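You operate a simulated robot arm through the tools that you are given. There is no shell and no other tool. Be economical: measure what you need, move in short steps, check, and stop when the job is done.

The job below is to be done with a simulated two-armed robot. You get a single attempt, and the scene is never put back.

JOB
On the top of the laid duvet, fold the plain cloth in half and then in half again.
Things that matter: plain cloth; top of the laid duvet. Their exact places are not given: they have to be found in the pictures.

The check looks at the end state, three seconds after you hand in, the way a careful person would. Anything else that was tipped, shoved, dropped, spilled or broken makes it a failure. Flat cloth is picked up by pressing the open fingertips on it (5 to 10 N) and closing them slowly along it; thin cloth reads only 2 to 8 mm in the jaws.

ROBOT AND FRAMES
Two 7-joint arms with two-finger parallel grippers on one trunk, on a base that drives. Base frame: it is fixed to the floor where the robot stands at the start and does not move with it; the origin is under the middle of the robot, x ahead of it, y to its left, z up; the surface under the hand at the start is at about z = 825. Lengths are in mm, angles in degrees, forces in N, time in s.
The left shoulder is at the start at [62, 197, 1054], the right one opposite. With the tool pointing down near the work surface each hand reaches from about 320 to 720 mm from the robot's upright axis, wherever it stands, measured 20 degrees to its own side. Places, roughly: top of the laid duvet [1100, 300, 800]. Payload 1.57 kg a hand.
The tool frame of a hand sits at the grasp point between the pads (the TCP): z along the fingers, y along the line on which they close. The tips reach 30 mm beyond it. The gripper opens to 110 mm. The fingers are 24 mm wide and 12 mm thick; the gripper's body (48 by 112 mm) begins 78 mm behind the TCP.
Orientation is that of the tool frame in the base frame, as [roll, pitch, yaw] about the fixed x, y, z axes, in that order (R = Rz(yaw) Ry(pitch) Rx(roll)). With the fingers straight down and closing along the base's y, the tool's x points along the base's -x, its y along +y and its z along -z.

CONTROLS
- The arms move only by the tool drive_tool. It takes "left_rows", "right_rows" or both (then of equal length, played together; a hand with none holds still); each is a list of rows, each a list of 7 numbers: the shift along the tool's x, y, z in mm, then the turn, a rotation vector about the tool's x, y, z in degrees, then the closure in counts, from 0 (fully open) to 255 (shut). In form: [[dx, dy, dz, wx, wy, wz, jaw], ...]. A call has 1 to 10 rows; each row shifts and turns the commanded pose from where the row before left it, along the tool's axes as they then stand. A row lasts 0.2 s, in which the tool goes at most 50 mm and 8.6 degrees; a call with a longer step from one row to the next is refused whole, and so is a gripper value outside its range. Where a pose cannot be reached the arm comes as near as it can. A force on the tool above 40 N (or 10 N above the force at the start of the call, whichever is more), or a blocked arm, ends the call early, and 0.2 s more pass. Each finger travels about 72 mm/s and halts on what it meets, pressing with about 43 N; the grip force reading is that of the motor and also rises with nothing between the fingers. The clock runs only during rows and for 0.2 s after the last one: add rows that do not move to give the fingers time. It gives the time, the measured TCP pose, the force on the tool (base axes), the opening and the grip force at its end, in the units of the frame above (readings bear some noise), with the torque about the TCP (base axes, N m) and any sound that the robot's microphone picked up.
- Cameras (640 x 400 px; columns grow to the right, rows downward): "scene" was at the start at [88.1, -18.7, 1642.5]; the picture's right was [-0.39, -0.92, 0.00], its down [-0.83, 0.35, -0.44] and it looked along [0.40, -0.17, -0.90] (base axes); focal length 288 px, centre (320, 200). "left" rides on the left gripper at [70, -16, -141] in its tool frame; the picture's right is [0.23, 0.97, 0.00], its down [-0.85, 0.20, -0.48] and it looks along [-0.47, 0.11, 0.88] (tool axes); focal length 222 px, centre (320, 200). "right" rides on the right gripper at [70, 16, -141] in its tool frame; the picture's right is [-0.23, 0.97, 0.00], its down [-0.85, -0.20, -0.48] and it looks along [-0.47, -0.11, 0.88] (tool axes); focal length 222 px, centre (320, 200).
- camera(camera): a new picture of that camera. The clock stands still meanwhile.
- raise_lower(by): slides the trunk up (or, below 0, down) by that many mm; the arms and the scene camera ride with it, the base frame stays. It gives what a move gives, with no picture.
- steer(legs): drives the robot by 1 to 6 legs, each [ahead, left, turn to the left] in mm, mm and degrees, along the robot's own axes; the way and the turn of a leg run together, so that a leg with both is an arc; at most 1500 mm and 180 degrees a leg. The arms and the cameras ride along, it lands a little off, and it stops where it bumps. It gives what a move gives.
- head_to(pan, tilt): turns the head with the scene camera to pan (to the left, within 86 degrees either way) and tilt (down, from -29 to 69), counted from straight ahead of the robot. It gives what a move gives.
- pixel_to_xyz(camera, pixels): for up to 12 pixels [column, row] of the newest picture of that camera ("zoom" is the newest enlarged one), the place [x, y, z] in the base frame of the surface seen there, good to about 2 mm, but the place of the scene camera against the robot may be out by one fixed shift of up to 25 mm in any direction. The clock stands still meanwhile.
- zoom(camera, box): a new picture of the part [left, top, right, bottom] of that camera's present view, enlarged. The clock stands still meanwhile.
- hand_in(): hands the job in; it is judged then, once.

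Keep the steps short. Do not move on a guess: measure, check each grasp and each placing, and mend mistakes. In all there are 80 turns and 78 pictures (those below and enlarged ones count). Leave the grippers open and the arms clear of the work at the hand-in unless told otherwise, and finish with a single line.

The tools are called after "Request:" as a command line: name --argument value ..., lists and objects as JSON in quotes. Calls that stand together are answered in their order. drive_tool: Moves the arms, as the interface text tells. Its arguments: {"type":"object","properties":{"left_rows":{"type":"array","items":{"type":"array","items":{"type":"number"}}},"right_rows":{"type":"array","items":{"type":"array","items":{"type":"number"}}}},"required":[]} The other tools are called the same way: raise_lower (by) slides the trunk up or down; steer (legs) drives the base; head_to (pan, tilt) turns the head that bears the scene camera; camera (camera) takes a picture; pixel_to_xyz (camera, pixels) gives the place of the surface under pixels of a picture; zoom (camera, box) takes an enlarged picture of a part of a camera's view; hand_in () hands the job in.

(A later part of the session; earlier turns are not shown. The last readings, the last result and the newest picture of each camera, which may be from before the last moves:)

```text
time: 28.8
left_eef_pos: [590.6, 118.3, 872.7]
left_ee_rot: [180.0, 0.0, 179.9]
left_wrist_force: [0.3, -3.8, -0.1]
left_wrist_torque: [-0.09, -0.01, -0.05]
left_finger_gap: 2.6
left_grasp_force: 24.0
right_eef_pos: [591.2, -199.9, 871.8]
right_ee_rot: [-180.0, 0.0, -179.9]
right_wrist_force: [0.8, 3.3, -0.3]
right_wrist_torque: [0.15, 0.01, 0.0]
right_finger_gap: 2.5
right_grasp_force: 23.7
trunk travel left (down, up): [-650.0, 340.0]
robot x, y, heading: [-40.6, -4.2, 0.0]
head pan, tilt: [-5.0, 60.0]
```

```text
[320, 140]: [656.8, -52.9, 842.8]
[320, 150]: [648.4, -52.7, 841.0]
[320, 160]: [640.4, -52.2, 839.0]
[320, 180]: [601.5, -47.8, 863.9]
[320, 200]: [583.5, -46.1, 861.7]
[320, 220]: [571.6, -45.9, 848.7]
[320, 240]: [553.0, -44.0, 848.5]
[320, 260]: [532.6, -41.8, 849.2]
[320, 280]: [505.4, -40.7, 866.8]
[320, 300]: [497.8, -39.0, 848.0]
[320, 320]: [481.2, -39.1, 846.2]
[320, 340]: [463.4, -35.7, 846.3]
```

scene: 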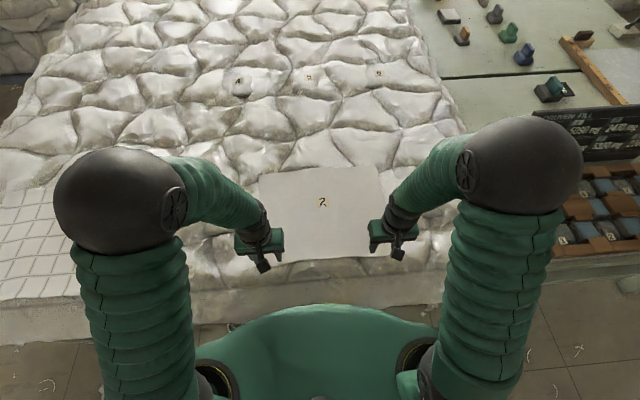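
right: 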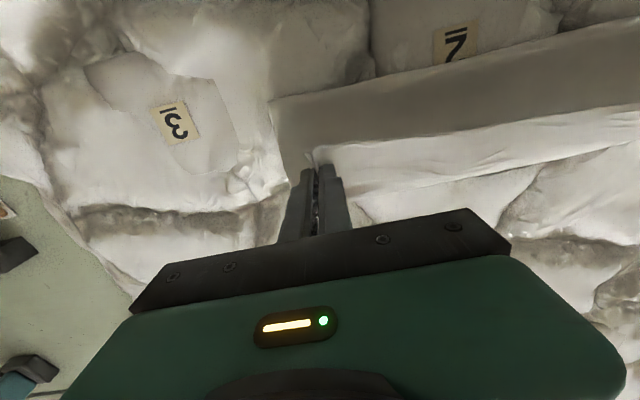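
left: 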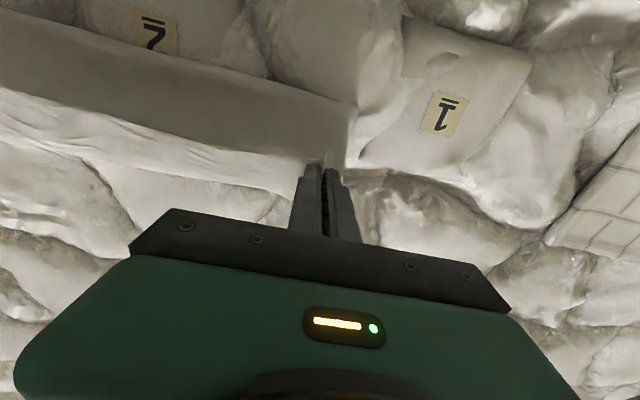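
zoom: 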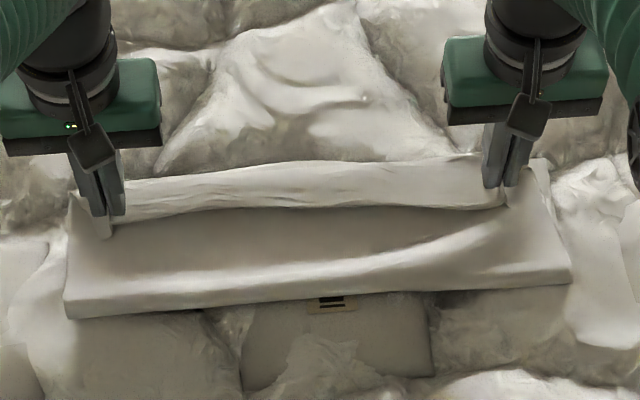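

The tube is now fat (slack), so it can settle back. The last ~20 mm of the held edge curls back under the grip; I'll lower here, release gently and see how it relaxes.

Request:
drive_tool --left_rows '[[-2, 0, 6, 0, 0, 0, 255], [-2, 0, 5, 0, 0, 0, 255], [0, 0, 0, 0, 0, 0, 255], [0, 0, 0, 0, 0, 0, 245], [0, 0, 0, 0, 0, 0, 235], [0, 0, 0, 0, 0, 0, 220], [0, 0, 0, 0, 0, 0, 200], [0, 0, -8, 0, 0, 0, 200], [0, 0, -20, 0, 0, 0, 200], [0, 0, -30, 0, 0, 0, 200]]' --right_rows '[[-2, 0, 6, 0, 0, 0, 255], [-2, 0, 5, 0, 0, 0, 255], [0, 0, 0, 0, 0, 0, 255], [0, 0, 0, 0, 0, 0, 245], [0, 0, 0, 0, 0, 0, 235], [0, 0, 0, 0, 0, 0, 220], [0, 0, 0, 0, 0, 0, 200], [0, 0, -8, 0, 0, 0, 200], [0, 0, -20, 0, 0, 0, 200], [0, 0, -30, 0, 0, 0, 200]]'

Request:
camera --camera "left"

Request:
camera --camera "right"

Request:
zoom --camera "scene" --box '[240, 130, 400, 230]'

Request:
pixel_to_xyz --camera "zoom" --pixels '[[320, 140], [320, 150], [320, 160], [320, 180], [320, 200], [320, 220], [320, 240], [320, 260], [320, 280], [320, 300], [320, 320], [320, 340]]'

```text
time: 31.0
left_eef_pos: [590.8, 119.0, 921.3]
left_ee_rot: [179.9, 0.2, 180.0]
left_wrist_force: [-1.2, 0.2, -0.6]
left_wrist_torque: [0.0, -0.01, -0.01]
left_finger_gap: 24.1
left_grasp_force: 0.0
right_eef_pos: [594.5, -199.0, 921.2]
right_ee_rot: [179.9, 0.2, 180.0]
right_wrist_force: [-0.6, -0.6, 0.6]
right_wrist_torque: [0.01, 0.0, 0.0]
right_finger_gap: 23.8
right_grasp_force: 0.0
trunk travel left (down, up): [-650.0, 340.0]
robot x, y, heading: [-39.6, -2.3, -0.0]
head pan, tilt: [-5.0, 60.0]
```

```text
51 pictures are left
```

left: 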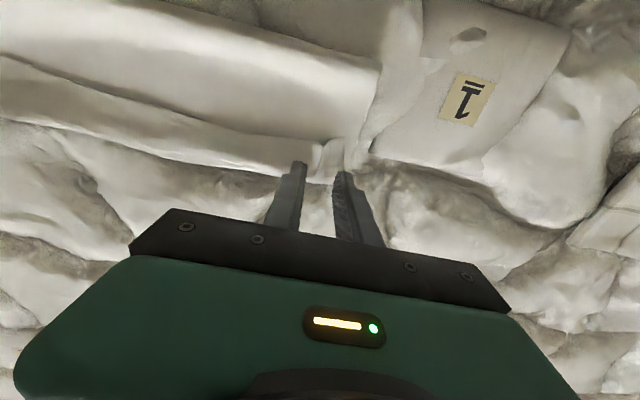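

```text
50 pictures are left
```

right: 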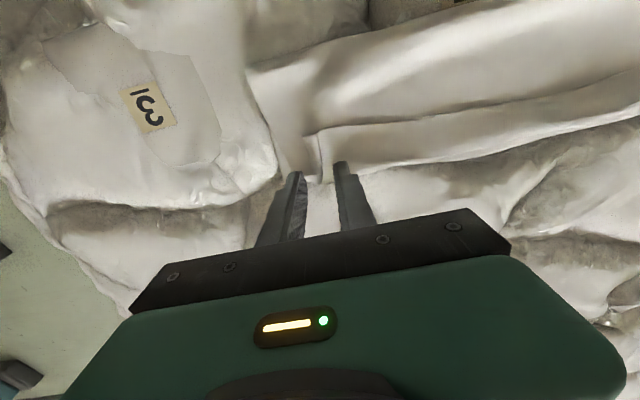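

```text
4.00 times, centred on (320, 180) of scene
```

zoom: 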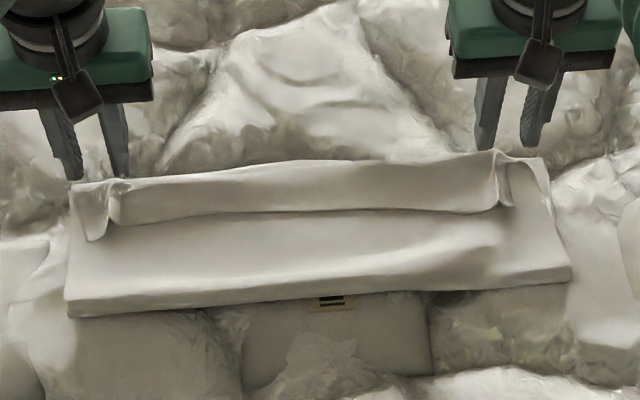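

```text
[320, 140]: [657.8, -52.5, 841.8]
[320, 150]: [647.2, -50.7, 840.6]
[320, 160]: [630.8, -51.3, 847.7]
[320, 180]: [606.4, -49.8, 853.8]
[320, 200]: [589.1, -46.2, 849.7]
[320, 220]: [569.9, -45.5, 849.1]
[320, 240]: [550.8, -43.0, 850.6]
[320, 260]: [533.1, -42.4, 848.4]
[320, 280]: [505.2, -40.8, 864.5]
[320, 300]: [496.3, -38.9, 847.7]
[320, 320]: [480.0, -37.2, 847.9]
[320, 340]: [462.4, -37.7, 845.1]
```

The layer relaxed with a ~30 mm hem folded back on top. I want to unfold it. Measuring the hem near both corners.

Request:
zoom --camera "left" --box '[200, 80, 400, 205]'

Request:
zoom --camera "right" --box '[240, 80, 440, 205]'

Request:
pixel_to_xyz --camera "left" --pixels '[[321, 150], [312, 165], [332, 140], [335, 165], [356, 150], [350, 170], [290, 137], [290, 150], [290, 170], [200, 115], [200, 160]]'

Request:
pixel_to_xyz --camera "right" --pixels '[[322, 140], [325, 175], [310, 137], [335, 128], [335, 150], [285, 165], [300, 180], [400, 115], [400, 140], [400, 165], [305, 155]]'

```text
3.20 times, centred on (300, 142) of left
```

zoom: 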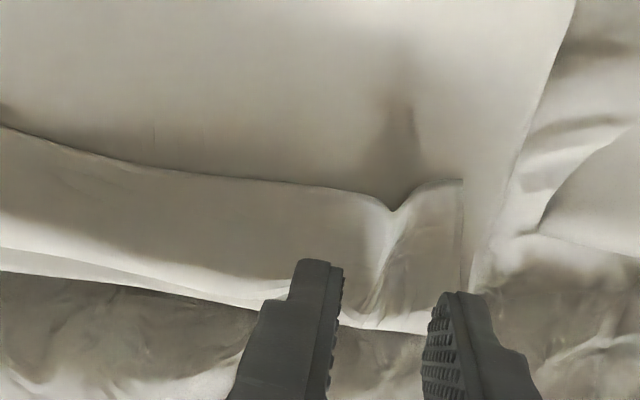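

```text
3.20 times, centred on (340, 142) of right
```

zoom: 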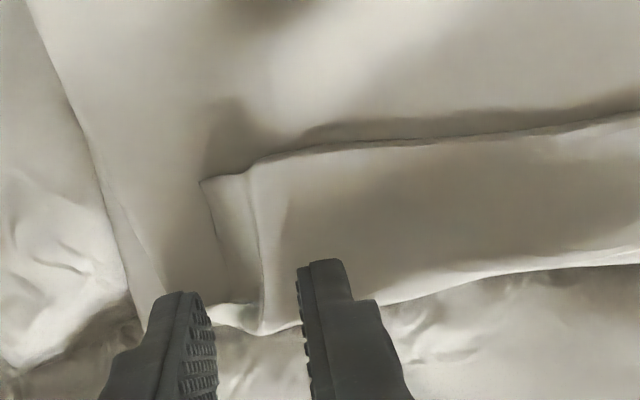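

```text
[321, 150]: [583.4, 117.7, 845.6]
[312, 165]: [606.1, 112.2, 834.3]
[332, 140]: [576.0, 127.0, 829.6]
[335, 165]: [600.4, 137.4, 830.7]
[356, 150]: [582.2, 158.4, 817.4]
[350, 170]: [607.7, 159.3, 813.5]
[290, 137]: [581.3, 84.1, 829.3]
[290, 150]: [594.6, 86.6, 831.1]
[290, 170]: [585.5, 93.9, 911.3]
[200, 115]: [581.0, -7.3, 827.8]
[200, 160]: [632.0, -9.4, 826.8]
```

```text
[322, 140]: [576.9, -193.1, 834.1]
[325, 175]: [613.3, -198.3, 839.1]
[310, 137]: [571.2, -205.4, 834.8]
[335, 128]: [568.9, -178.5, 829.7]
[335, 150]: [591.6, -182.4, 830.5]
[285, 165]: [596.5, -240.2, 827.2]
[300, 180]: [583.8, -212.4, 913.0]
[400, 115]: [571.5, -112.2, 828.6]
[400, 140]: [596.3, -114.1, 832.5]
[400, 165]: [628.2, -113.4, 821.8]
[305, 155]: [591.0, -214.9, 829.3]
```

Each corner kept a standing ridge right at the hem's free edge (left (583,118,846), right (577,−194)). I'll straddle those without pressing and pinch them.

Request:
drive_tool --left_rows '[[5, 0, 20, 0, 0, 0, 195], [5, 0, 20, 0, 0, 0, 195], [0, 0, 12, 0, 0, 0, 195], [0, 0, 8, 0, 0, 0, 195], [0, 0, 0, 0, 0, 0, 210], [0, 0, 0, 0, 0, 0, 225], [0, 0, 0, 0, 0, 0, 240], [0, 0, 0, 0, 0, 0, 255], [0, 0, 0, 0, 0, 0, 255]]' --right_rows '[[9, 2, 20, 0, 0, 0, 195], [9, 2, 20, 0, 0, 0, 195], [0, 0, 12, 0, 0, 0, 195], [0, 0, 8, 0, 0, 0, 195], [0, 0, 0, 0, 0, 0, 210], [0, 0, 0, 0, 0, 0, 225], [0, 0, 0, 0, 0, 0, 240], [0, 0, 0, 0, 0, 0, 255], [0, 0, 0, 0, 0, 0, 255]]'

Request:
zoom --camera "scene" --box '[240, 130, 400, 230]'

```text
time: 33.0
left_eef_pos: [584.3, 119.7, 860.3]
left_ee_rot: [-180.0, 0.1, 179.9]
left_wrist_force: [1.0, 0.5, 0.6]
left_wrist_torque: [0.05, 0.0, -0.04]
left_finger_gap: 2.4
left_grasp_force: 24.4
right_eef_pos: [576.5, -195.6, 859.7]
right_ee_rot: [180.0, 0.1, -179.9]
right_wrist_force: [-0.3, 0.5, 0.0]
right_wrist_torque: [0.01, -0.03, -0.01]
right_finger_gap: 2.4
right_grasp_force: 23.7
trunk travel left (down, up): [-650.0, 340.0]
robot x, y, heading: [-41.6, 1.7, -0.0]
head pan, tilt: [-5.0, 60.0]
```

```text
4.00 times, centred on (320, 180) of scene
```

zoom: 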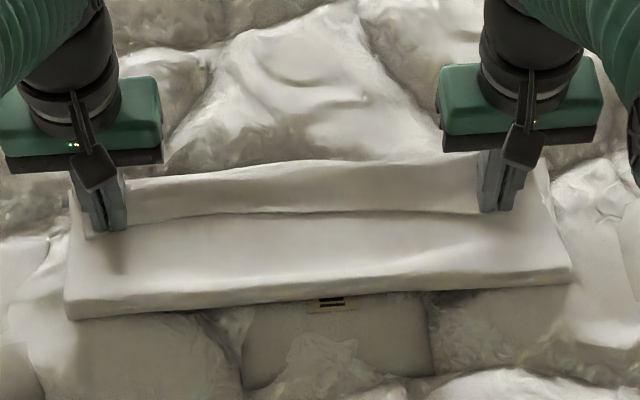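

Both gripped (2.4 mm). Flip the hem forward over a small arc to x≈627.

Request:
drive_tool --left_rows '[[-4, 0, -15, 0, 0, 0, 255], [-8, 0, -10, 0, 0, 0, 255], [-10, 0, -3, 0, 0, 0, 255], [-10, 0, 5, 0, 0, 0, 255], [-8, 0, 9, 0, 0, 0, 255], [-4, 0, 11, 0, 0, 0, 255], [0, 0, 0, 0, 0, 0, 255]]' --right_rows '[[-6, 0, -15, 0, 0, 0, 255], [-10, 0, -10, 0, 0, 0, 255], [-11, 0, -3, 0, 0, 0, 255], [-11, 0, 5, 0, 0, 0, 255], [-9, 0, 9, 0, 0, 0, 255], [-4, 0, 11, 0, 0, 0, 255], [0, 0, 0, 0, 0, 0, 255]]'

Request:
zoom --camera "scene" --box '[240, 130, 400, 230]'

Request:
pixel_to_xyz --camera "zoom" --pixels '[[320, 130], [320, 140], [320, 150], [320, 160], [320, 170], [320, 180], [320, 200], [320, 220], [320, 240], [320, 260], [320, 280], [320, 300]]'

```text
time: 34.6
left_eef_pos: [627.6, 119.9, 864.1]
left_ee_rot: [-179.9, 0.0, 180.0]
left_wrist_force: [0.3, 0.0, 0.2]
left_wrist_torque: [0.0, -0.02, -0.01]
left_finger_gap: 2.4
left_grasp_force: 23.8
right_eef_pos: [627.6, -195.3, 863.6]
right_ee_rot: [179.9, 0.1, -180.0]
right_wrist_force: [0.9, 0.5, 0.8]
right_wrist_torque: [0.02, -0.01, 0.01]
right_finger_gap: 2.1
right_grasp_force: 24.0
trunk travel left (down, up): [-650.0, 340.0]
robot x, y, heading: [-42.2, 1.4, -0.1]
head pan, tilt: [-5.0, 60.0]
```

```text
4.00 times, centred on (320, 180) of scene
```

zoom: 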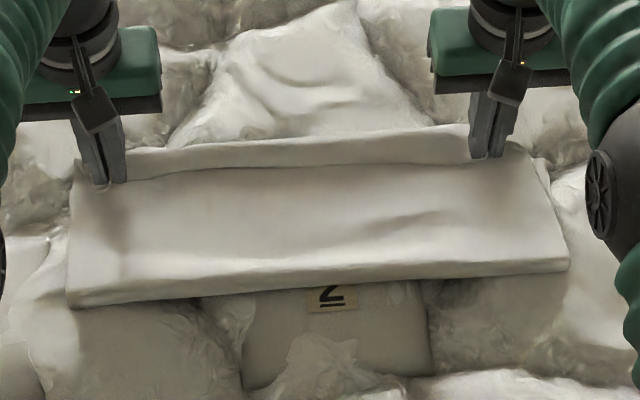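

```text
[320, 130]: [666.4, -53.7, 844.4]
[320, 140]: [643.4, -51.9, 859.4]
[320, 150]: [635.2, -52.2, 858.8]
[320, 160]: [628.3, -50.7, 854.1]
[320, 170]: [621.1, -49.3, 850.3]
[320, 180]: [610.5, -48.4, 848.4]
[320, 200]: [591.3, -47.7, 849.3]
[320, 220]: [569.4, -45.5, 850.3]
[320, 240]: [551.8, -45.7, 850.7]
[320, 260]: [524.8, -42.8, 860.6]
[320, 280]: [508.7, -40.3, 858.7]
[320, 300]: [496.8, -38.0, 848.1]
```

Hem is out, edge at x≈640. Back 8 mm, lower slightly, release and rise.

Request:
drive_tool --left_rows '[[4, 0, 2, 0, 0, 0, 255], [4, 0, 2, 0, 0, 0, 255], [0, 0, 0, 0, 0, 0, 245], [0, 0, 0, 0, 0, 0, 235], [0, 0, 0, 0, 0, 0, 220], [0, 0, 0, 0, 0, 0, 200], [0, 0, -8, 0, 0, 0, 200], [0, 0, -20, 0, 0, 0, 200], [0, 0, -30, 0, 0, 0, 200], [20, 0, -30, 0, 0, 0, 200]]' --right_rows '[[4, 0, 2, 0, 0, 0, 255], [4, 0, 2, 0, 0, 0, 255], [0, 0, 0, 0, 0, 0, 245], [0, 0, 0, 0, 0, 0, 235], [0, 0, 0, 0, 0, 0, 220], [0, 0, 0, 0, 0, 0, 200], [0, 0, -8, 0, 0, 0, 200], [0, 0, -20, 0, 0, 0, 200], [0, 0, -30, 0, 0, 0, 200], [20, 0, -30, 0, 0, 0, 200]]'

Request:
camera --camera "left"

Request:
camera --camera "right"

Request:
zoom --camera "scene" --box '[240, 130, 400, 230]'

Request:
pixel_to_xyz --camera "zoom" --pixels '[[320, 130], [320, 140], [320, 150], [320, 160], [320, 170], [320, 180], [320, 200], [320, 220], [320, 240], [320, 260], [320, 280], [320, 300]]'

```text
time: 36.8
left_eef_pos: [595.7, 119.5, 950.4]
left_ee_rot: [180.0, 0.3, 180.0]
left_wrist_force: [0.5, -0.5, 1.3]
left_wrist_torque: [0.0, -0.01, 0.0]
left_finger_gap: 23.7
left_grasp_force: 0.1
right_eef_pos: [595.0, -195.2, 951.4]
right_ee_rot: [-180.0, 0.3, 180.0]
right_wrist_force: [0.9, 0.1, 0.7]
right_wrist_torque: [0.01, -0.02, 0.03]
right_finger_gap: 23.4
right_grasp_force: 0.1
trunk travel left (down, up): [-650.0, 340.0]
robot x, y, heading: [-38.5, 0.3, -0.3]
head pan, tilt: [-5.0, 60.0]
```

```text
44 pictures are left
```

left: 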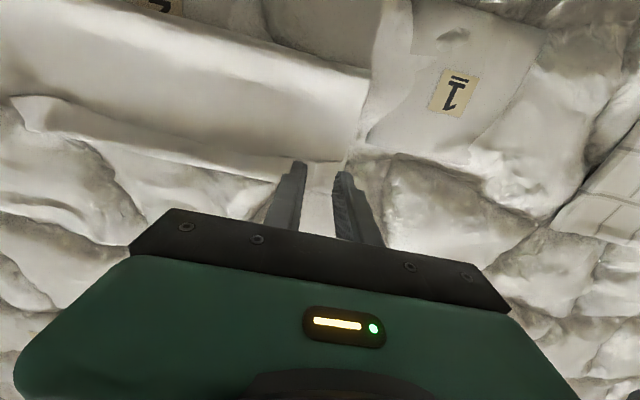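

```text
43 pictures are left
```

right: 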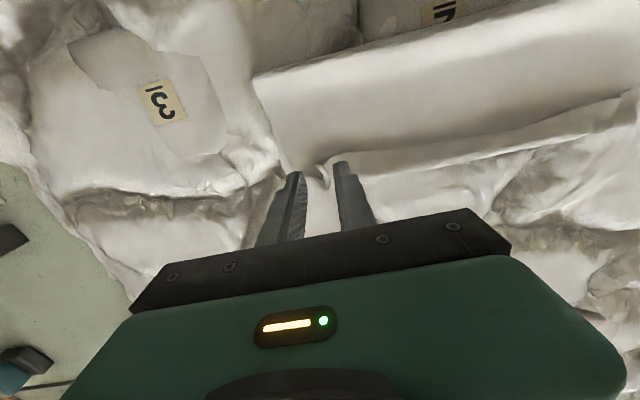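

```text
4.00 times, centred on (320, 180) of scene
```

zoom: 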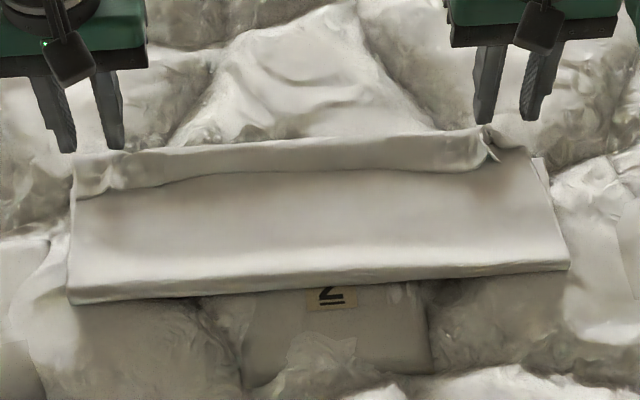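

```text
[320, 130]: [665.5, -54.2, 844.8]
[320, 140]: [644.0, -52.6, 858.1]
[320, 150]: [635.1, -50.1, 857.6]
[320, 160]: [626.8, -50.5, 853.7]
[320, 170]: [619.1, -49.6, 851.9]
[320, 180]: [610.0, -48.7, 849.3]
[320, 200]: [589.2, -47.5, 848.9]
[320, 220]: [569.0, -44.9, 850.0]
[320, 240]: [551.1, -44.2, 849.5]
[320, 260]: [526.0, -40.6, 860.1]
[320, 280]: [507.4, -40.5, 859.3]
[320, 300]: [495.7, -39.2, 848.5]
```

A hem still curls back because a top-down grip leaves the cloth going the wrong way, and the crease is off-centre. Better plan: lay the cloth back out, then fold the far edge toward me, tilting the fingers forward as I lay it down. First re-pinch the standing ridges.

Request:
drive_tool --left_rows '[[-12, 0, 30, 0, 0, 0, 195], [-12, 0, 30, 0, 0, 0, 195], [0, 0, 20, 0, 0, 0, 195], [0, 0, 9, 0, 0, 0, 195], [0, 0, 0, 0, 0, 0, 210], [0, 0, 0, 0, 0, 0, 225], [0, 0, 0, 0, 0, 0, 240], [0, 0, 0, 0, 0, 0, 255], [0, 0, 0, 0, 0, 0, 255]]' --right_rows '[[-12, 0, 30, 0, 0, 0, 195], [-12, 0, 30, 0, 0, 0, 195], [0, 0, 20, 0, 0, 0, 195], [0, 0, 10, 0, 0, 0, 195], [0, 0, 0, 0, 0, 0, 210], [0, 0, 0, 0, 0, 0, 225], [0, 0, 0, 0, 0, 0, 240], [0, 0, 0, 0, 0, 0, 255], [0, 0, 0, 0, 0, 0, 255]]'

Request:
pixel_to_xyz --camera "scene" --pixels '[[320, 305], [320, 320], [240, 330], [320, 290], [420, 300]]'

```text
time: 38.8
left_eef_pos: [623.5, 118.7, 859.5]
left_ee_rot: [-180.0, 0.2, -179.9]
left_wrist_force: [0.5, -2.0, 0.7]
left_wrist_torque: [0.0, 0.0, 0.02]
left_finger_gap: 2.4
left_grasp_force: 23.9
right_eef_pos: [623.1, -196.0, 859.6]
right_ee_rot: [180.0, 0.2, 179.9]
right_wrist_force: [2.6, -0.7, 10.6]
right_wrist_torque: [0.0, -0.05, -0.01]
right_finger_gap: 3.3
right_grasp_force: 24.2
trunk travel left (down, up): [-650.0, 340.0]
robot x, y, heading: [-38.7, -1.8, -0.2]
head pan, tilt: [-5.0, 60.0]
```

```text
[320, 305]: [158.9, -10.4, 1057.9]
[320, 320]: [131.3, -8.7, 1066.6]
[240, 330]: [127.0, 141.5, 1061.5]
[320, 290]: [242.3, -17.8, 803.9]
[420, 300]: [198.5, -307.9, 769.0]
```

Gripped both. Lifting and carrying the edge back toward the near side.

Request:
drive_tool --left_rows '[[5, 0, -20, 0, 0, 0, 255], [15, 0, -20, 0, 0, 0, 255], [25, 0, -20, 0, 0, 0, 255], [30, 0, -15, 0, 0, 0, 255], [30, 0, -10, 0, 0, 0, 255], [30, 0, -5, 0, 0, 0, 255], [30, 0, 2, 0, 0, 0, 255], [30, 0, 5, 0, 0, 0, 255], [30, 0, 10, 0, 0, 0, 255], [25, 0, 18, 0, 0, 0, 255]]' --right_rows '[[5, 0, -20, 0, 0, 0, 255], [15, 0, -20, 0, 0, 0, 255], [25, 0, -20, 0, 0, 0, 255], [30, 0, -15, 0, 0, 0, 255], [30, 0, -10, 0, 0, 0, 255], [30, 0, -5, 0, 0, 0, 255], [30, 0, 2, 0, 0, 0, 255], [30, 0, 5, 0, 0, 0, 255], [30, 0, 10, 0, 0, 0, 255], [25, 0, 18, 0, 0, 0, 255]]'

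Request:
zoom --camera "scene" --box '[200, 110, 440, 260]'

Request:
pixel_to_xyz --camera "zoom" --pixels '[[320, 150], [320, 156], [320, 162], [320, 200], [320, 240], [320, 280], [320, 310], [230, 164], [230, 170], [420, 152], [420, 158], [420, 166]]'

```text
time: 41.0
left_eef_pos: [374.0, 119.1, 913.5]
left_ee_rot: [-180.0, 0.1, 180.0]
left_wrist_force: [0.0, -0.2, -0.6]
left_wrist_torque: [-0.01, 0.01, -0.01]
left_finger_gap: 2.4
left_grasp_force: 24.3
right_eef_pos: [373.6, -196.0, 912.1]
right_ee_rot: [180.0, 0.1, -180.0]
right_wrist_force: [-0.4, -0.8, 0.4]
right_wrist_torque: [0.02, 0.02, 0.05]
right_finger_gap: 3.2
right_grasp_force: 23.6
trunk travel left (down, up): [-650.0, 340.0]
robot x, y, heading: [-39.9, 3.3, -0.0]
head pan, tilt: [-5.0, 60.0]
```

```text
2.67 times, centred on (320, 185) of scene
```

zoom: 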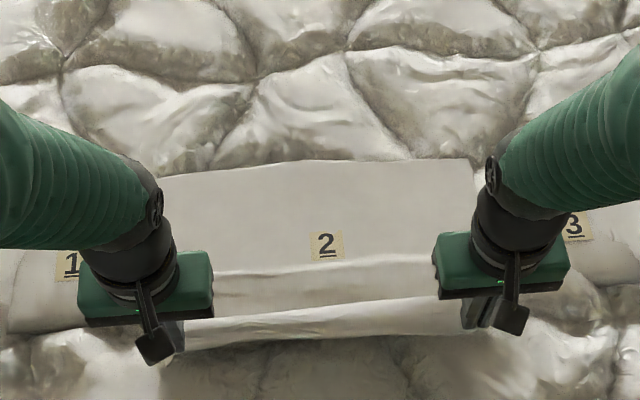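

```text
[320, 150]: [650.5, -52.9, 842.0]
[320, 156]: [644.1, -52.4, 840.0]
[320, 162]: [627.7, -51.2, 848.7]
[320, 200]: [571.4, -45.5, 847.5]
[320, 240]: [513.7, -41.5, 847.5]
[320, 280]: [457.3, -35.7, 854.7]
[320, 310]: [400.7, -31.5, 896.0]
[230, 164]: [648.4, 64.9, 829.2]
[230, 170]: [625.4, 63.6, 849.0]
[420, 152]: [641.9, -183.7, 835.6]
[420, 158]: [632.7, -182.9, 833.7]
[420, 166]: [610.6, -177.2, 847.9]
```

The cloth is flat again. Laying the near edge down and releasing.

Request:
drive_tool --left_rows '[[20, 1, 20, 0, 0, 0, 255], [16, 1, 18, 0, 0, 0, 255], [10, 0, 10, 0, 0, 0, 255], [3, 0, 6, 0, 0, 0, 240], [0, 0, 0, 0, 0, 0, 225], [0, 0, 0, 0, 0, 0, 205], [0, 0, 0, 0, 0, 0, 185], [0, 0, -15, 0, 0, 0, 185], [0, 0, -40, 0, 0, 0, 160], [-20, 0, -40, 0, 0, 0, 139]]' --right_rows '[[20, -1, 20, 0, 0, 0, 255], [16, -1, 18, 0, 0, 0, 255], [10, 0, 10, 0, 0, 0, 255], [3, 0, 6, 0, 0, 0, 240], [0, 0, 0, 0, 0, 0, 225], [0, 0, 0, 0, 0, 0, 205], [0, 0, 0, 0, 0, 0, 185], [0, 0, -15, 0, 0, 0, 185], [0, 0, -40, 0, 0, 0, 160], [-20, 0, -40, 0, 0, 0, 139]]'

Request:
zoom --camera "scene" --box '[200, 110, 440, 260]'

```text
time: 43.2
left_eef_pos: [342.7, 120.7, 955.6]
left_ee_rot: [179.9, 0.0, 180.0]
left_wrist_force: [-0.5, -0.2, -0.9]
left_wrist_torque: [-0.02, 0.01, 0.02]
left_finger_gap: 49.8
left_grasp_force: 0.1
right_eef_pos: [343.4, -197.0, 952.6]
right_ee_rot: [179.9, 0.1, -180.0]
right_wrist_force: [2.2, 0.0, 1.1]
right_wrist_torque: [0.07, 0.01, -0.01]
right_finger_gap: 50.0
right_grasp_force: 0.1
trunk travel left (down, up): [-650.0, 340.0]
robot x, y, heading: [-38.3, -0.0, 0.1]
head pan, tilt: [-5.0, 60.0]
```

```text
2.67 times, centred on (320, 185) of scene
```

zoom: 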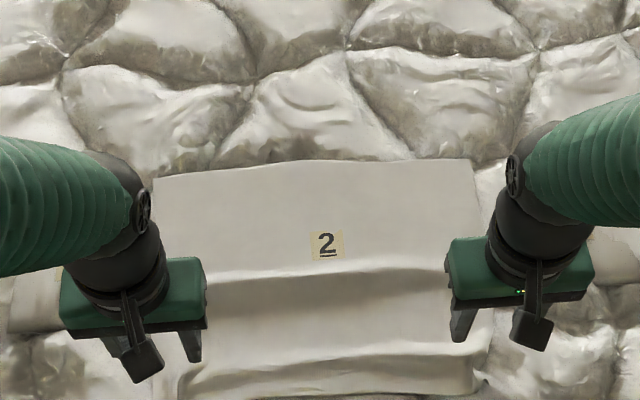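

Cloth laid out. Moving both hands to the far corners.

Request:
drive_tool --left_rows '[[-30, -1, 0, 0, 0, 0, 139], [-30, -1, 0, 0, 0, 0, 139], [-30, -1, 0, 0, 0, 0, 139], [-30, -1, 0, 0, 0, 0, 139], [-30, -1, 5, 0, 0, 0, 139], [-30, -1, 10, 0, 0, 0, 139], [-30, -1, 15, 0, 0, 0, 139], [-30, -1, 18, 0, 0, 0, 139], [-26, 0, 22, 0, 0, 0, 139], [0, 0, 0, 0, 0, 0, 139]]' --right_rows '[[-30, -2, 0, 0, 0, 0, 139], [-30, -2, 0, 0, 0, 0, 139], [-30, -2, 0, 0, 0, 0, 139], [-30, -2, 0, 0, 0, 0, 139], [-30, -2, 5, 0, 0, 0, 139], [-30, -2, 10, 0, 0, 0, 139], [-30, -2, 15, 0, 0, 0, 139], [-30, -2, 18, 0, 0, 0, 139], [-22, 0, 22, 0, 0, 0, 139], [0, 0, 0, 0, 0, 0, 139]]'

Request:
camera --camera "left"

Request:
camera --camera "right"

```text
time: 45.4
left_eef_pos: [609.1, 112.5, 886.1]
left_ee_rot: [-180.0, 0.2, 179.9]
left_wrist_force: [-0.6, -1.2, -0.2]
left_wrist_torque: [-0.03, -0.03, -0.03]
left_finger_gap: 49.9
left_grasp_force: 0.0
right_eef_pos: [604.6, -212.9, 884.4]
right_ee_rot: [-180.0, 0.2, -180.0]
right_wrist_force: [-0.1, -0.5, -0.1]
right_wrist_torque: [0.0, 0.0, 0.0]
right_finger_gap: 50.1
right_grasp_force: 0.1
trunk travel left (down, up): [-650.0, 340.0]
robot x, y, heading: [-38.2, 1.4, -0.2]
head pan, tilt: [-5.0, 60.0]
```

```text
39 pictures are left
```

left: 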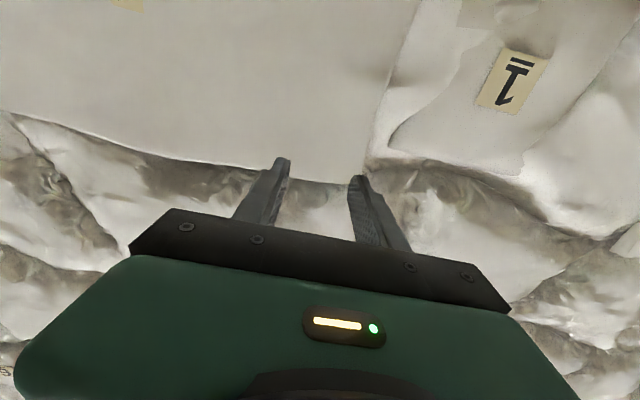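

```text
38 pictures are left
```

right: 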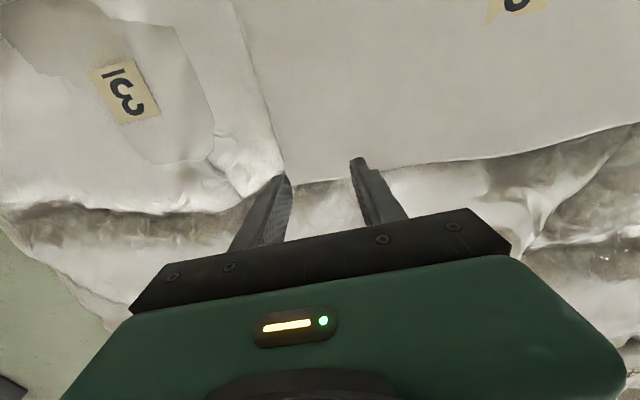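

Request:
pixel_to_xyz --camera "left" --pixels '[[362, 176], [330, 180], [310, 178], [300, 175], [200, 160], [320, 165]]'

Request:
pixel_to_xyz --camera "right" --pixels '[[287, 172], [295, 181], [320, 178], [345, 172], [450, 158], [330, 160]]'

```text
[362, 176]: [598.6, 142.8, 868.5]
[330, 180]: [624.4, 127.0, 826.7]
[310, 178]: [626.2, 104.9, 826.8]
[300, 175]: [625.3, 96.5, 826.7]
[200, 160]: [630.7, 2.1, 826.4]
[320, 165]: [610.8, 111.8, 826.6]
```

```text
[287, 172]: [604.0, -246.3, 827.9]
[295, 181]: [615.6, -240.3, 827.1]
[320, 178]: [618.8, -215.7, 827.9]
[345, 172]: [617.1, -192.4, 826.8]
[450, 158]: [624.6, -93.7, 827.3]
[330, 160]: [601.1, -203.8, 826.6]
```

Far edge at x≈626 (left) and 618 (right). Small shifts inward, then lower to contact.

Request:
drive_tool --left_rows '[[-3, -4, 15, 0, 0, 0, 139], [0, 0, 9, 0, 0, 0, 139], [0, 0, 4, 0, 0, 0, 139], [0, 0, 0, 0, 0, 0, 139], [0, 0, 0, 0, 0, 0, 139]]' --right_rows '[[0, 7, 14, 0, 0, 0, 139], [0, 0, 9, 0, 0, 0, 139], [0, 0, 4, 0, 0, 0, 139], [0, 0, 0, 0, 0, 0, 139], [0, 0, 0, 0, 0, 0, 139]]'

```text
time: 46.6
left_eef_pos: [613.5, 108.2, 857.1]
left_ee_rot: [180.0, 0.1, 180.0]
left_wrist_force: [-2.0, 0.1, 0.4]
left_wrist_torque: [0.0, 0.01, 0.01]
left_finger_gap: 50.3
left_grasp_force: 0.0
right_eef_pos: [606.7, -206.3, 857.6]
right_ee_rot: [179.9, 0.1, -179.9]
right_wrist_force: [-0.9, 0.6, 0.8]
right_wrist_torque: [0.01, 0.03, 0.01]
right_finger_gap: 49.9
right_grasp_force: 0.2
trunk travel left (down, up): [-650.0, 340.0]
robot x, y, heading: [-38.4, -0.2, 0.1]
head pan, tilt: [-5.0, 60.0]
```

Request:
drive_tool --left_rows '[[0, 0, 1.2, 0, 0, 0, 139], [0, 0, 0, 0, 0, 0, 139], [0, 0, 0, 0, 0, 0, 139], [0, 0, 0, 0, 0, 0, 139]]' --right_rows '[[0, 0, 1.2, 0, 0, 0, 139], [0, 0, 0, 0, 0, 0, 139], [0, 0, 0, 0, 0, 0, 139], [0, 0, 0, 0, 0, 0, 139]]'

```text
time: 47.6
left_eef_pos: [614.0, 107.8, 856.2]
left_ee_rot: [-180.0, 0.2, -180.0]
left_wrist_force: [1.1, -1.3, 3.5]
left_wrist_torque: [-0.01, -0.04, -0.03]
left_finger_gap: 49.8
left_grasp_force: 0.1
right_eef_pos: [605.2, -207.8, 856.8]
right_ee_rot: [180.0, 0.3, 179.9]
right_wrist_force: [2.0, 0.0, 7.9]
right_wrist_torque: [-0.07, -0.1, 0.04]
right_finger_gap: 49.9
right_grasp_force: 0.0
trunk travel left (down, up): [-650.0, 340.0]
robot x, y, heading: [-42.0, 2.7, 0.3]
head pan, tilt: [-5.0, 60.0]
```

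Left 3.5 N, right 7.9 N; add a touch and close slowly.

Request:
drive_tool --left_rows '[[0, 0, 0.6, 0, 0, 0, 139], [0, 0, 0, 0, 0, 0, 151], [0, 0, 0, 0, 0, 0, 164], [0, 0, 0, 0, 0, 0, 177], [0, 0, 0, 0, 0, 0, 190], [0, 0, 0, 0, 0, 0, 203], [0, 0, 0, 0, 0, 0, 216], [0, 0, 0, 0, 0, 0, 229], [0, 0, 0, 0, 0, 0, 242], [0, 0, 0, 0, 0, 0, 255]]' --right_rows '[[0, 0, 0.4, 0, 0, 0, 139], [0, 0, 0, 0, 0, 0, 151], [0, 0, 0, 0, 0, 0, 164], [0, 0, 0, 0, 0, 0, 177], [0, 0, 0, 0, 0, 0, 190], [0, 0, 0, 0, 0, 0, 203], [0, 0, 0, 0, 0, 0, 216], [0, 0, 0, 0, 0, 0, 229], [0, 0, 0, 0, 0, 0, 242], [0, 0, 0, 0, 0, 0, 255]]'

```text
time: 49.8
left_eef_pos: [612.8, 107.9, 856.1]
left_ee_rot: [-179.8, 0.2, 180.0]
left_wrist_force: [0.3, -11.8, 6.8]
left_wrist_torque: [-0.35, -0.03, 0.03]
left_finger_gap: 2.5
left_grasp_force: 23.8
right_eef_pos: [604.9, -203.4, 857.0]
right_ee_rot: [179.8, 0.2, -179.9]
right_wrist_force: [0.2, 13.3, 9.5]
right_wrist_torque: [0.38, 0.03, -0.01]
right_finger_gap: 2.5
right_grasp_force: 24.3
trunk travel left (down, up): [-650.0, 340.0]
robot x, y, heading: [-41.5, 1.1, 0.1]
head pan, tilt: [-5.0, 60.0]
```

Both hold; inward relief of y tension, then lift to ~100 mm.

Request:
drive_tool --left_rows '[[0, -1.5, -15, 0, 0, 0, 255], [3, -1, -15, 0, 0, 0, 255], [6, -0.5, -15, 0, 0, 0, 255], [8, 0, -15, 0, 0, 0, 255], [8, 0, -15, 0, 0, 0, 255], [8, 0, -15, 0, 0, 0, 255], [7, 0, -10, 0, 0, 0, 255], [0, 0, 0, 0, 0, 0, 255]]' --right_rows '[[0, 1.5, -15, 0, 0, 0, 255], [3, 1, -15, 0, 0, 0, 255], [6, 0.5, -15, 0, 0, 0, 255], [8, 0, -15, 0, 0, 0, 255], [8, 0, -15, 0, 0, 0, 255], [8, 0, -15, 0, 0, 0, 255], [7, 0, -10, 0, 0, 0, 255], [0, 0, 0, 0, 0, 0, 255]]'

Request:
zoom --camera "scene" --box '[200, 110, 440, 260]'

```text
time: 51.6
left_eef_pos: [573.2, 105.3, 954.4]
left_ee_rot: [-180.0, 0.0, -180.0]
left_wrist_force: [-0.4, -7.3, 0.1]
left_wrist_torque: [-0.25, 0.0, 0.08]
left_finger_gap: 2.8
left_grasp_force: 24.5
right_eef_pos: [566.6, -203.1, 955.0]
right_ee_rot: [-180.0, 0.0, 180.0]
right_wrist_force: [0.0, 8.2, -0.7]
right_wrist_torque: [0.23, -0.02, -0.03]
right_finger_gap: 2.3
right_grasp_force: 24.2
trunk travel left (down, up): [-650.0, 340.0]
robot x, y, heading: [-40.1, 0.2, 0.0]
head pan, tilt: [-5.0, 60.0]
```

```text
2.67 times, centred on (320, 185) of scene
```

zoom: 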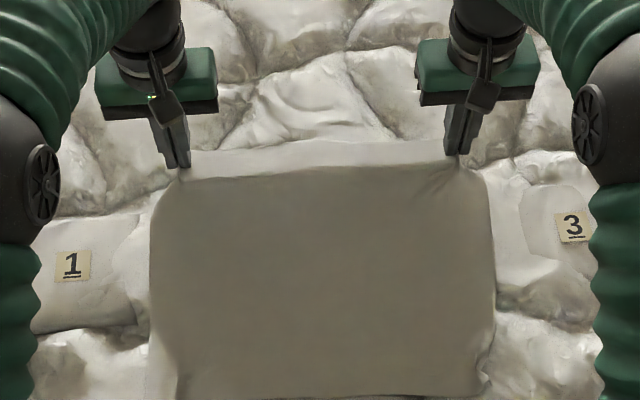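

Now tilting both hands so the fingers point forward (about 64°), holding the grip point in place.

Request:
drive_tool --left_rows '[[0, 0, 0, 0, -8, 0, 255], [0, 0, 0, 0, -8, 0, 255], [0, 0, 0, 0, -8, 0, 255], [0, 0, 0, 0, -8, 0, 255], [0, 0, 0, 0, -8, 0, 255], [0, 0, 0, 0, -8, 0, 255], [0, 0, 0, 0, -8, 0, 255], [0, 0, 0, 0, 0, 0, 255]]' --right_rows '[[0, 0, 0, 0, -8, 0, 255], [0, 0, 0, 0, -8, 0, 255], [0, 0, 0, 0, -8, 0, 255], [0, 0, 0, 0, -8, 0, 255], [0, 0, 0, 0, -8, 0, 255], [0, 0, 0, 0, -8, 0, 255], [0, 0, 0, 0, -8, 0, 255], [0, 0, 0, 0, 0, 0, 255]]'

Request:
camera --camera "scene"

```text
time: 53.4
left_eef_pos: [579.4, 118.7, 972.8]
left_ee_rot: [-177.4, 57.4, -176.3]
left_wrist_force: [-0.4, -27.1, -1.4]
left_wrist_torque: [-0.46, 0.06, -0.67]
left_finger_gap: 2.7
left_grasp_force: 24.1
right_eef_pos: [564.9, -200.1, 958.3]
right_ee_rot: [179.7, 56.1, -179.8]
right_wrist_force: [0.8, 27.2, 0.6]
right_wrist_torque: [0.43, -0.05, 0.74]
right_finger_gap: 2.8
right_grasp_force: 23.8
trunk travel left (down, up): [-650.0, 340.0]
robot x, y, heading: [-40.9, 1.0, -0.0]
head pan, tilt: [-5.0, 60.0]
```

```text
36 pictures are left
```

scene: 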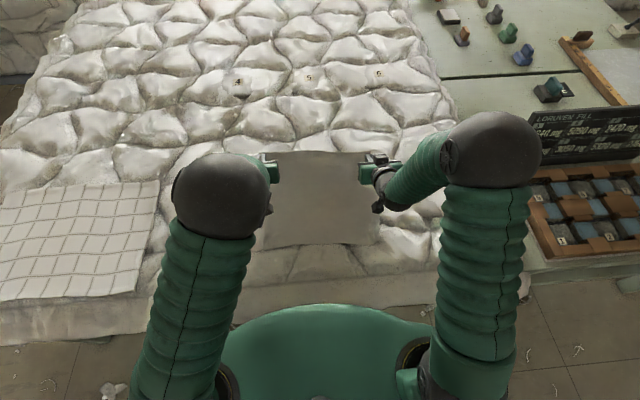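

Right reached the tilt; left is a bit off (pulled outward by joint limits, y tension 27 N). Ease: reduce left tilt slightly and move the hands toward each other and toward me.

Request:
drive_tool --left_rows '[[5, 0, 0, 0, 8, 0, 255], [8, 0, 0, 0, 4, 0, 255], [8, 0, 0, 0, 0, 0, 255], [0, 0, 0, 0, 0, 0, 255]]' --right_rows '[[5, 0, 0, 0, 4, 0, 255], [8, 0, 0, 0, 4, 0, 255], [8, 0, 0, 0, 0, 0, 255], [0, 0, 0, 0, 0, 0, 255]]'

```text
time: 54.4
left_eef_pos: [558.7, 105.0, 938.1]
left_ee_rot: [-180.0, 44.1, 180.0]
left_wrist_force: [-0.7, -7.1, 0.5]
left_wrist_torque: [-0.16, -0.03, -0.13]
left_finger_gap: 2.6
left_grasp_force: 23.2
right_eef_pos: [552.6, -202.8, 938.6]
right_ee_rot: [179.8, 48.1, 179.9]
right_wrist_force: [-0.2, 7.6, 0.3]
right_wrist_torque: [0.13, -0.03, 0.15]
right_finger_gap: 2.3
right_grasp_force: 23.5
trunk travel left (down, up): [-650.0, 340.0]
robot x, y, heading: [-39.5, -1.1, -0.0]
head pan, tilt: [-5.0, 60.0]
```

Left tilt 44°, right 48°, tension down. Now drive back 100 mm, carrying the edge with the base.

Request:
steer --legs '[[-100, 0, 0]]'

Request:
camera --camera "scene"

```text
time: 55.5
left_eef_pos: [461.5, 105.2, 940.1]
left_ee_rot: [-180.0, 44.1, 180.0]
left_wrist_force: [-0.1, -6.4, 0.9]
left_wrist_torque: [-0.17, 0.02, -0.09]
left_finger_gap: 2.6
left_grasp_force: 24.1
right_eef_pos: [453.5, -203.6, 937.8]
right_ee_rot: [179.9, 48.0, 180.0]
right_wrist_force: [-0.1, 6.7, 0.7]
right_wrist_torque: [0.1, 0.0, 0.14]
right_finger_gap: 2.3
right_grasp_force: 23.9
trunk travel left (down, up): [-650.0, 340.0]
robot x, y, heading: [-135.5, -0.0, 0.2]
head pan, tilt: [-5.0, 60.0]
```

```text
35 pictures are left
```

scene: 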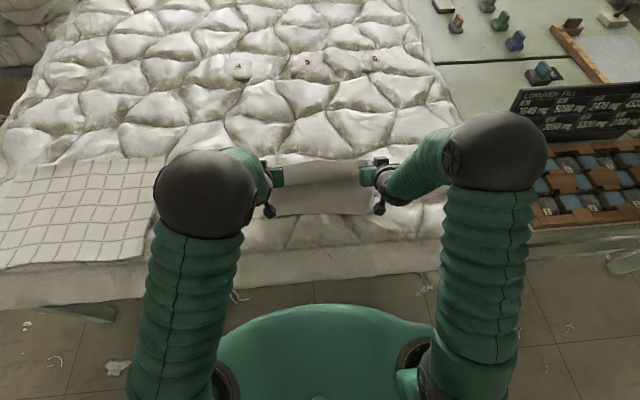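

Edge carried back well. Continue with the arms: 68 mm toward me and 40 mm down, then check.

Request:
drive_tool --left_rows '[[19.2, 0, -4.6, 0, 0, 0, 255], [19.2, 0, -4.6, 0, 0, 0, 255], [19.2, 0, -4.6, 0, 0, 0, 255], [19.2, 0, -4.6, 0, 0, 0, 255], [0, 0, 0, 0, 0, 0, 255]]' --right_rows '[[18.8, 0, -5.9, 0, 0, 0, 255], [18.8, 0, -5.9, 0, 0, 0, 255], [18.8, 0, -5.9, 0, 0, 0, 255], [18.8, 0, -5.9, 0, 0, 0, 255], [0, 0, 0, 0, 0, 0, 255]]'

Request:
zoom --camera "scene" --box '[230, 140, 410, 252]'

Request:
pixel_to_xyz --camera "zoom" --pixels '[[320, 40], [320, 60], [320, 80], [320, 100], [320, 120], [320, 140], [320, 160], [320, 180], [320, 200], [320, 220], [320, 240], [320, 260]]'

```text
time: 56.7
left_eef_pos: [389.6, 106.0, 900.4]
left_ee_rot: [-180.0, 44.3, 180.0]
left_wrist_force: [0.3, -7.1, -0.6]
left_wrist_torque: [-0.18, 0.02, -0.11]
left_finger_gap: 2.4
left_grasp_force: 24.3
right_eef_pos: [383.5, -202.9, 898.1]
right_ee_rot: [179.8, 48.2, 179.9]
right_wrist_force: [0.5, 7.1, -0.8]
right_wrist_torque: [0.11, 0.03, 0.2]
right_finger_gap: 2.3
right_grasp_force: 24.1
trunk travel left (down, up): [-650.0, 340.0]
robot x, y, heading: [-137.7, -1.7, 0.3]
head pan, tilt: [-5.0, 60.0]
```

```text
3.56 times, centred on (320, 196) of scene
```

zoom: 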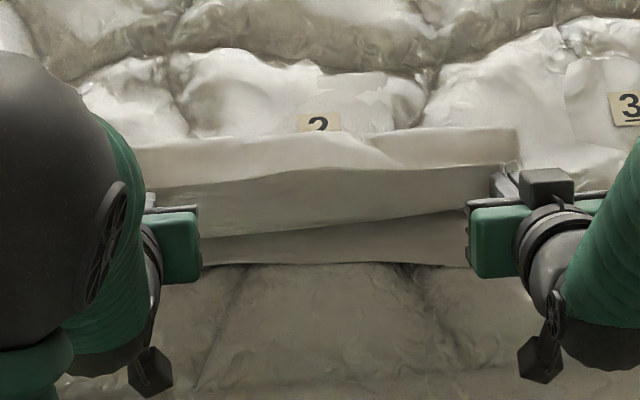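

```text
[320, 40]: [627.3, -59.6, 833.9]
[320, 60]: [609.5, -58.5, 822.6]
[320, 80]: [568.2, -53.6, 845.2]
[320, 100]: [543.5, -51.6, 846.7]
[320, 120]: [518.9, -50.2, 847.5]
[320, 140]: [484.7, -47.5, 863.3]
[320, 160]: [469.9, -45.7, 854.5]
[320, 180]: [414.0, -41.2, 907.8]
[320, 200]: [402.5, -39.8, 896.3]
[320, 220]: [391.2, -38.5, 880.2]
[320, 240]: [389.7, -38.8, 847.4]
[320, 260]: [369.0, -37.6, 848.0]
```

The free edge now hangs toward me, no reversed hem. The bottom's near edge seems at x≈362; checking it before laying down.

Request:
pixel_to_xyz --camera "zoom" --pixels '[[250, 245], [250, 255], [250, 262], [250, 270], [250, 285], [400, 245], [400, 255], [400, 262], [400, 270], [400, 285], [320, 300], [320, 340]]'

Request:
zoom --camera "scene" --box '[270, 170, 370, 232]'

Request:
camera --camera "left"

```text
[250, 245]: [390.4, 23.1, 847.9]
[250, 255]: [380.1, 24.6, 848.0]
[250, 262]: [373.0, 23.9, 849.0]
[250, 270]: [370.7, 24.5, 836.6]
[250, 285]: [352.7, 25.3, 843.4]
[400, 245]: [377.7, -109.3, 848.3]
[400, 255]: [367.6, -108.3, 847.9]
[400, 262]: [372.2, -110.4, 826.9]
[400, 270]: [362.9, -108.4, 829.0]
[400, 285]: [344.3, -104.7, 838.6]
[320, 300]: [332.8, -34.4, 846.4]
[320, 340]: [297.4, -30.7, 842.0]
```

```text
6.40 times, centred on (320, 201) of scene
```

zoom: 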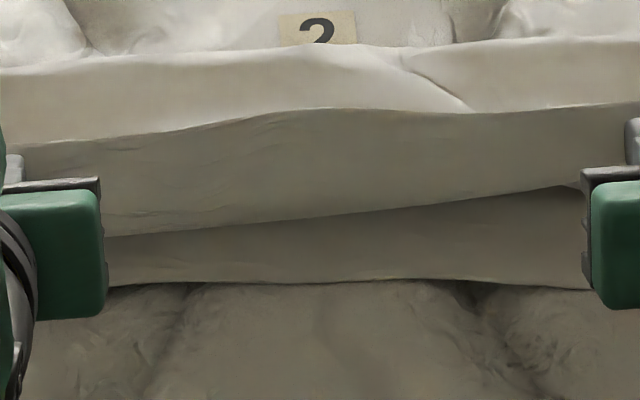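

```text
32 pictures are left
```

left: 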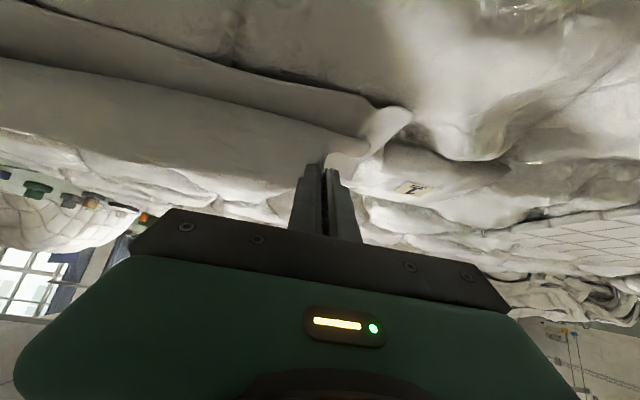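

The cloth as a whole slid ~50 mm away from me during the tilt (near edge now x≈365), so the fold line should be x≈520 but sits at ~490. I'll retreat to unroll it, then return on a lower path.

Request:
drive_tool --left_rows '[[-18.4, 0, 2.5, 0, 0, 0, 255], [-18.4, 0, 2.5, 0, 0, 0, 255], [-18.4, 0, 2.5, 0, 0, 0, 255], [-18.4, 0, 2.5, 0, 0, 0, 255], [-18.4, 0, 2.5, 0, 0, 0, 255], [-15.1, 0, 17.4, 0, 0, 0, 255], [-15.1, 0, 17.4, 0, 0, 0, 255], [-15.1, 0, 17.4, 0, 0, 0, 255], [-15.1, 0, 17.4, 0, 0, 0, 255], [-15.1, 0, 17.4, 0, 0, 0, 255]]' --right_rows '[[-18.2, 0, 3.8, 0, 0, 0, 255], [-18.2, 0, 3.8, 0, 0, 0, 255], [-18.2, 0, 3.8, 0, 0, 0, 255], [-18.2, 0, 3.8, 0, 0, 0, 255], [-18.2, 0, 3.8, 0, 0, 0, 255], [-13.9, 0, 18.4, 0, 0, 0, 255], [-13.9, 0, 18.4, 0, 0, 0, 255], [-13.9, 0, 18.4, 0, 0, 0, 255], [-13.9, 0, 18.4, 0, 0, 0, 255], [-13.9, 0, 18.4, 0, 0, 0, 255]]'

Request:
zoom --camera "scene" --box '[230, 140, 410, 252]'

Request:
pixel_to_xyz --camera "zoom" --pixels '[[320, 60], [320, 80], [320, 100], [320, 120], [320, 140], [320, 160], [320, 200], [320, 240], [320, 260], [320, 270], [320, 280], [320, 290]]'

```text
time: 58.9
left_eef_pos: [581.7, 105.3, 944.5]
left_ee_rot: [-180.0, 44.1, 180.0]
left_wrist_force: [0.4, -5.9, 0.0]
left_wrist_torque: [-0.15, -0.03, -0.08]
left_finger_gap: 2.2
left_grasp_force: 23.8
right_eef_pos: [575.1, -202.9, 942.4]
right_ee_rot: [179.9, 48.1, -180.0]
right_wrist_force: [-0.4, 5.8, -0.7]
right_wrist_torque: [0.08, 0.02, 0.14]
right_finger_gap: 2.1
right_grasp_force: 23.8
trunk travel left (down, up): [-650.0, 340.0]
robot x, y, heading: [-135.6, 1.9, 0.0]
head pan, tilt: [-5.0, 60.0]
```

```text
3.56 times, centred on (320, 196) of scene
```

zoom: 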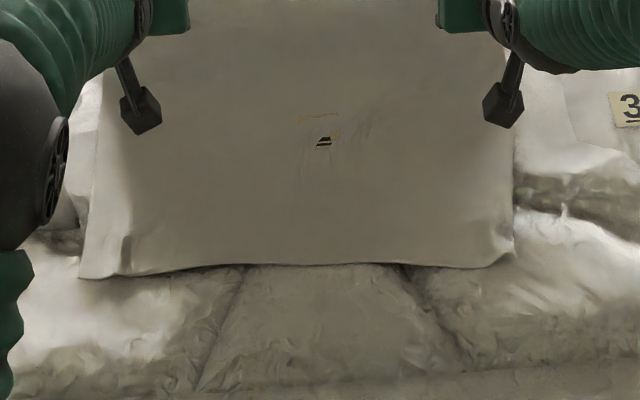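

```text
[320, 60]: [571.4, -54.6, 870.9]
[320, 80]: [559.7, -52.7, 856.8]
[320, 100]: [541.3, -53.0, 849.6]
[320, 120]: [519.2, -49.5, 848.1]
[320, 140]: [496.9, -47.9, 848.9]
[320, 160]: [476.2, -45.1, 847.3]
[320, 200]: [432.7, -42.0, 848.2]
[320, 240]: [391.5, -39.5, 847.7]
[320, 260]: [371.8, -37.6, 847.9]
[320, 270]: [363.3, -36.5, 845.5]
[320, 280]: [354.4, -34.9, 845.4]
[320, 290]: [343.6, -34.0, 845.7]
```

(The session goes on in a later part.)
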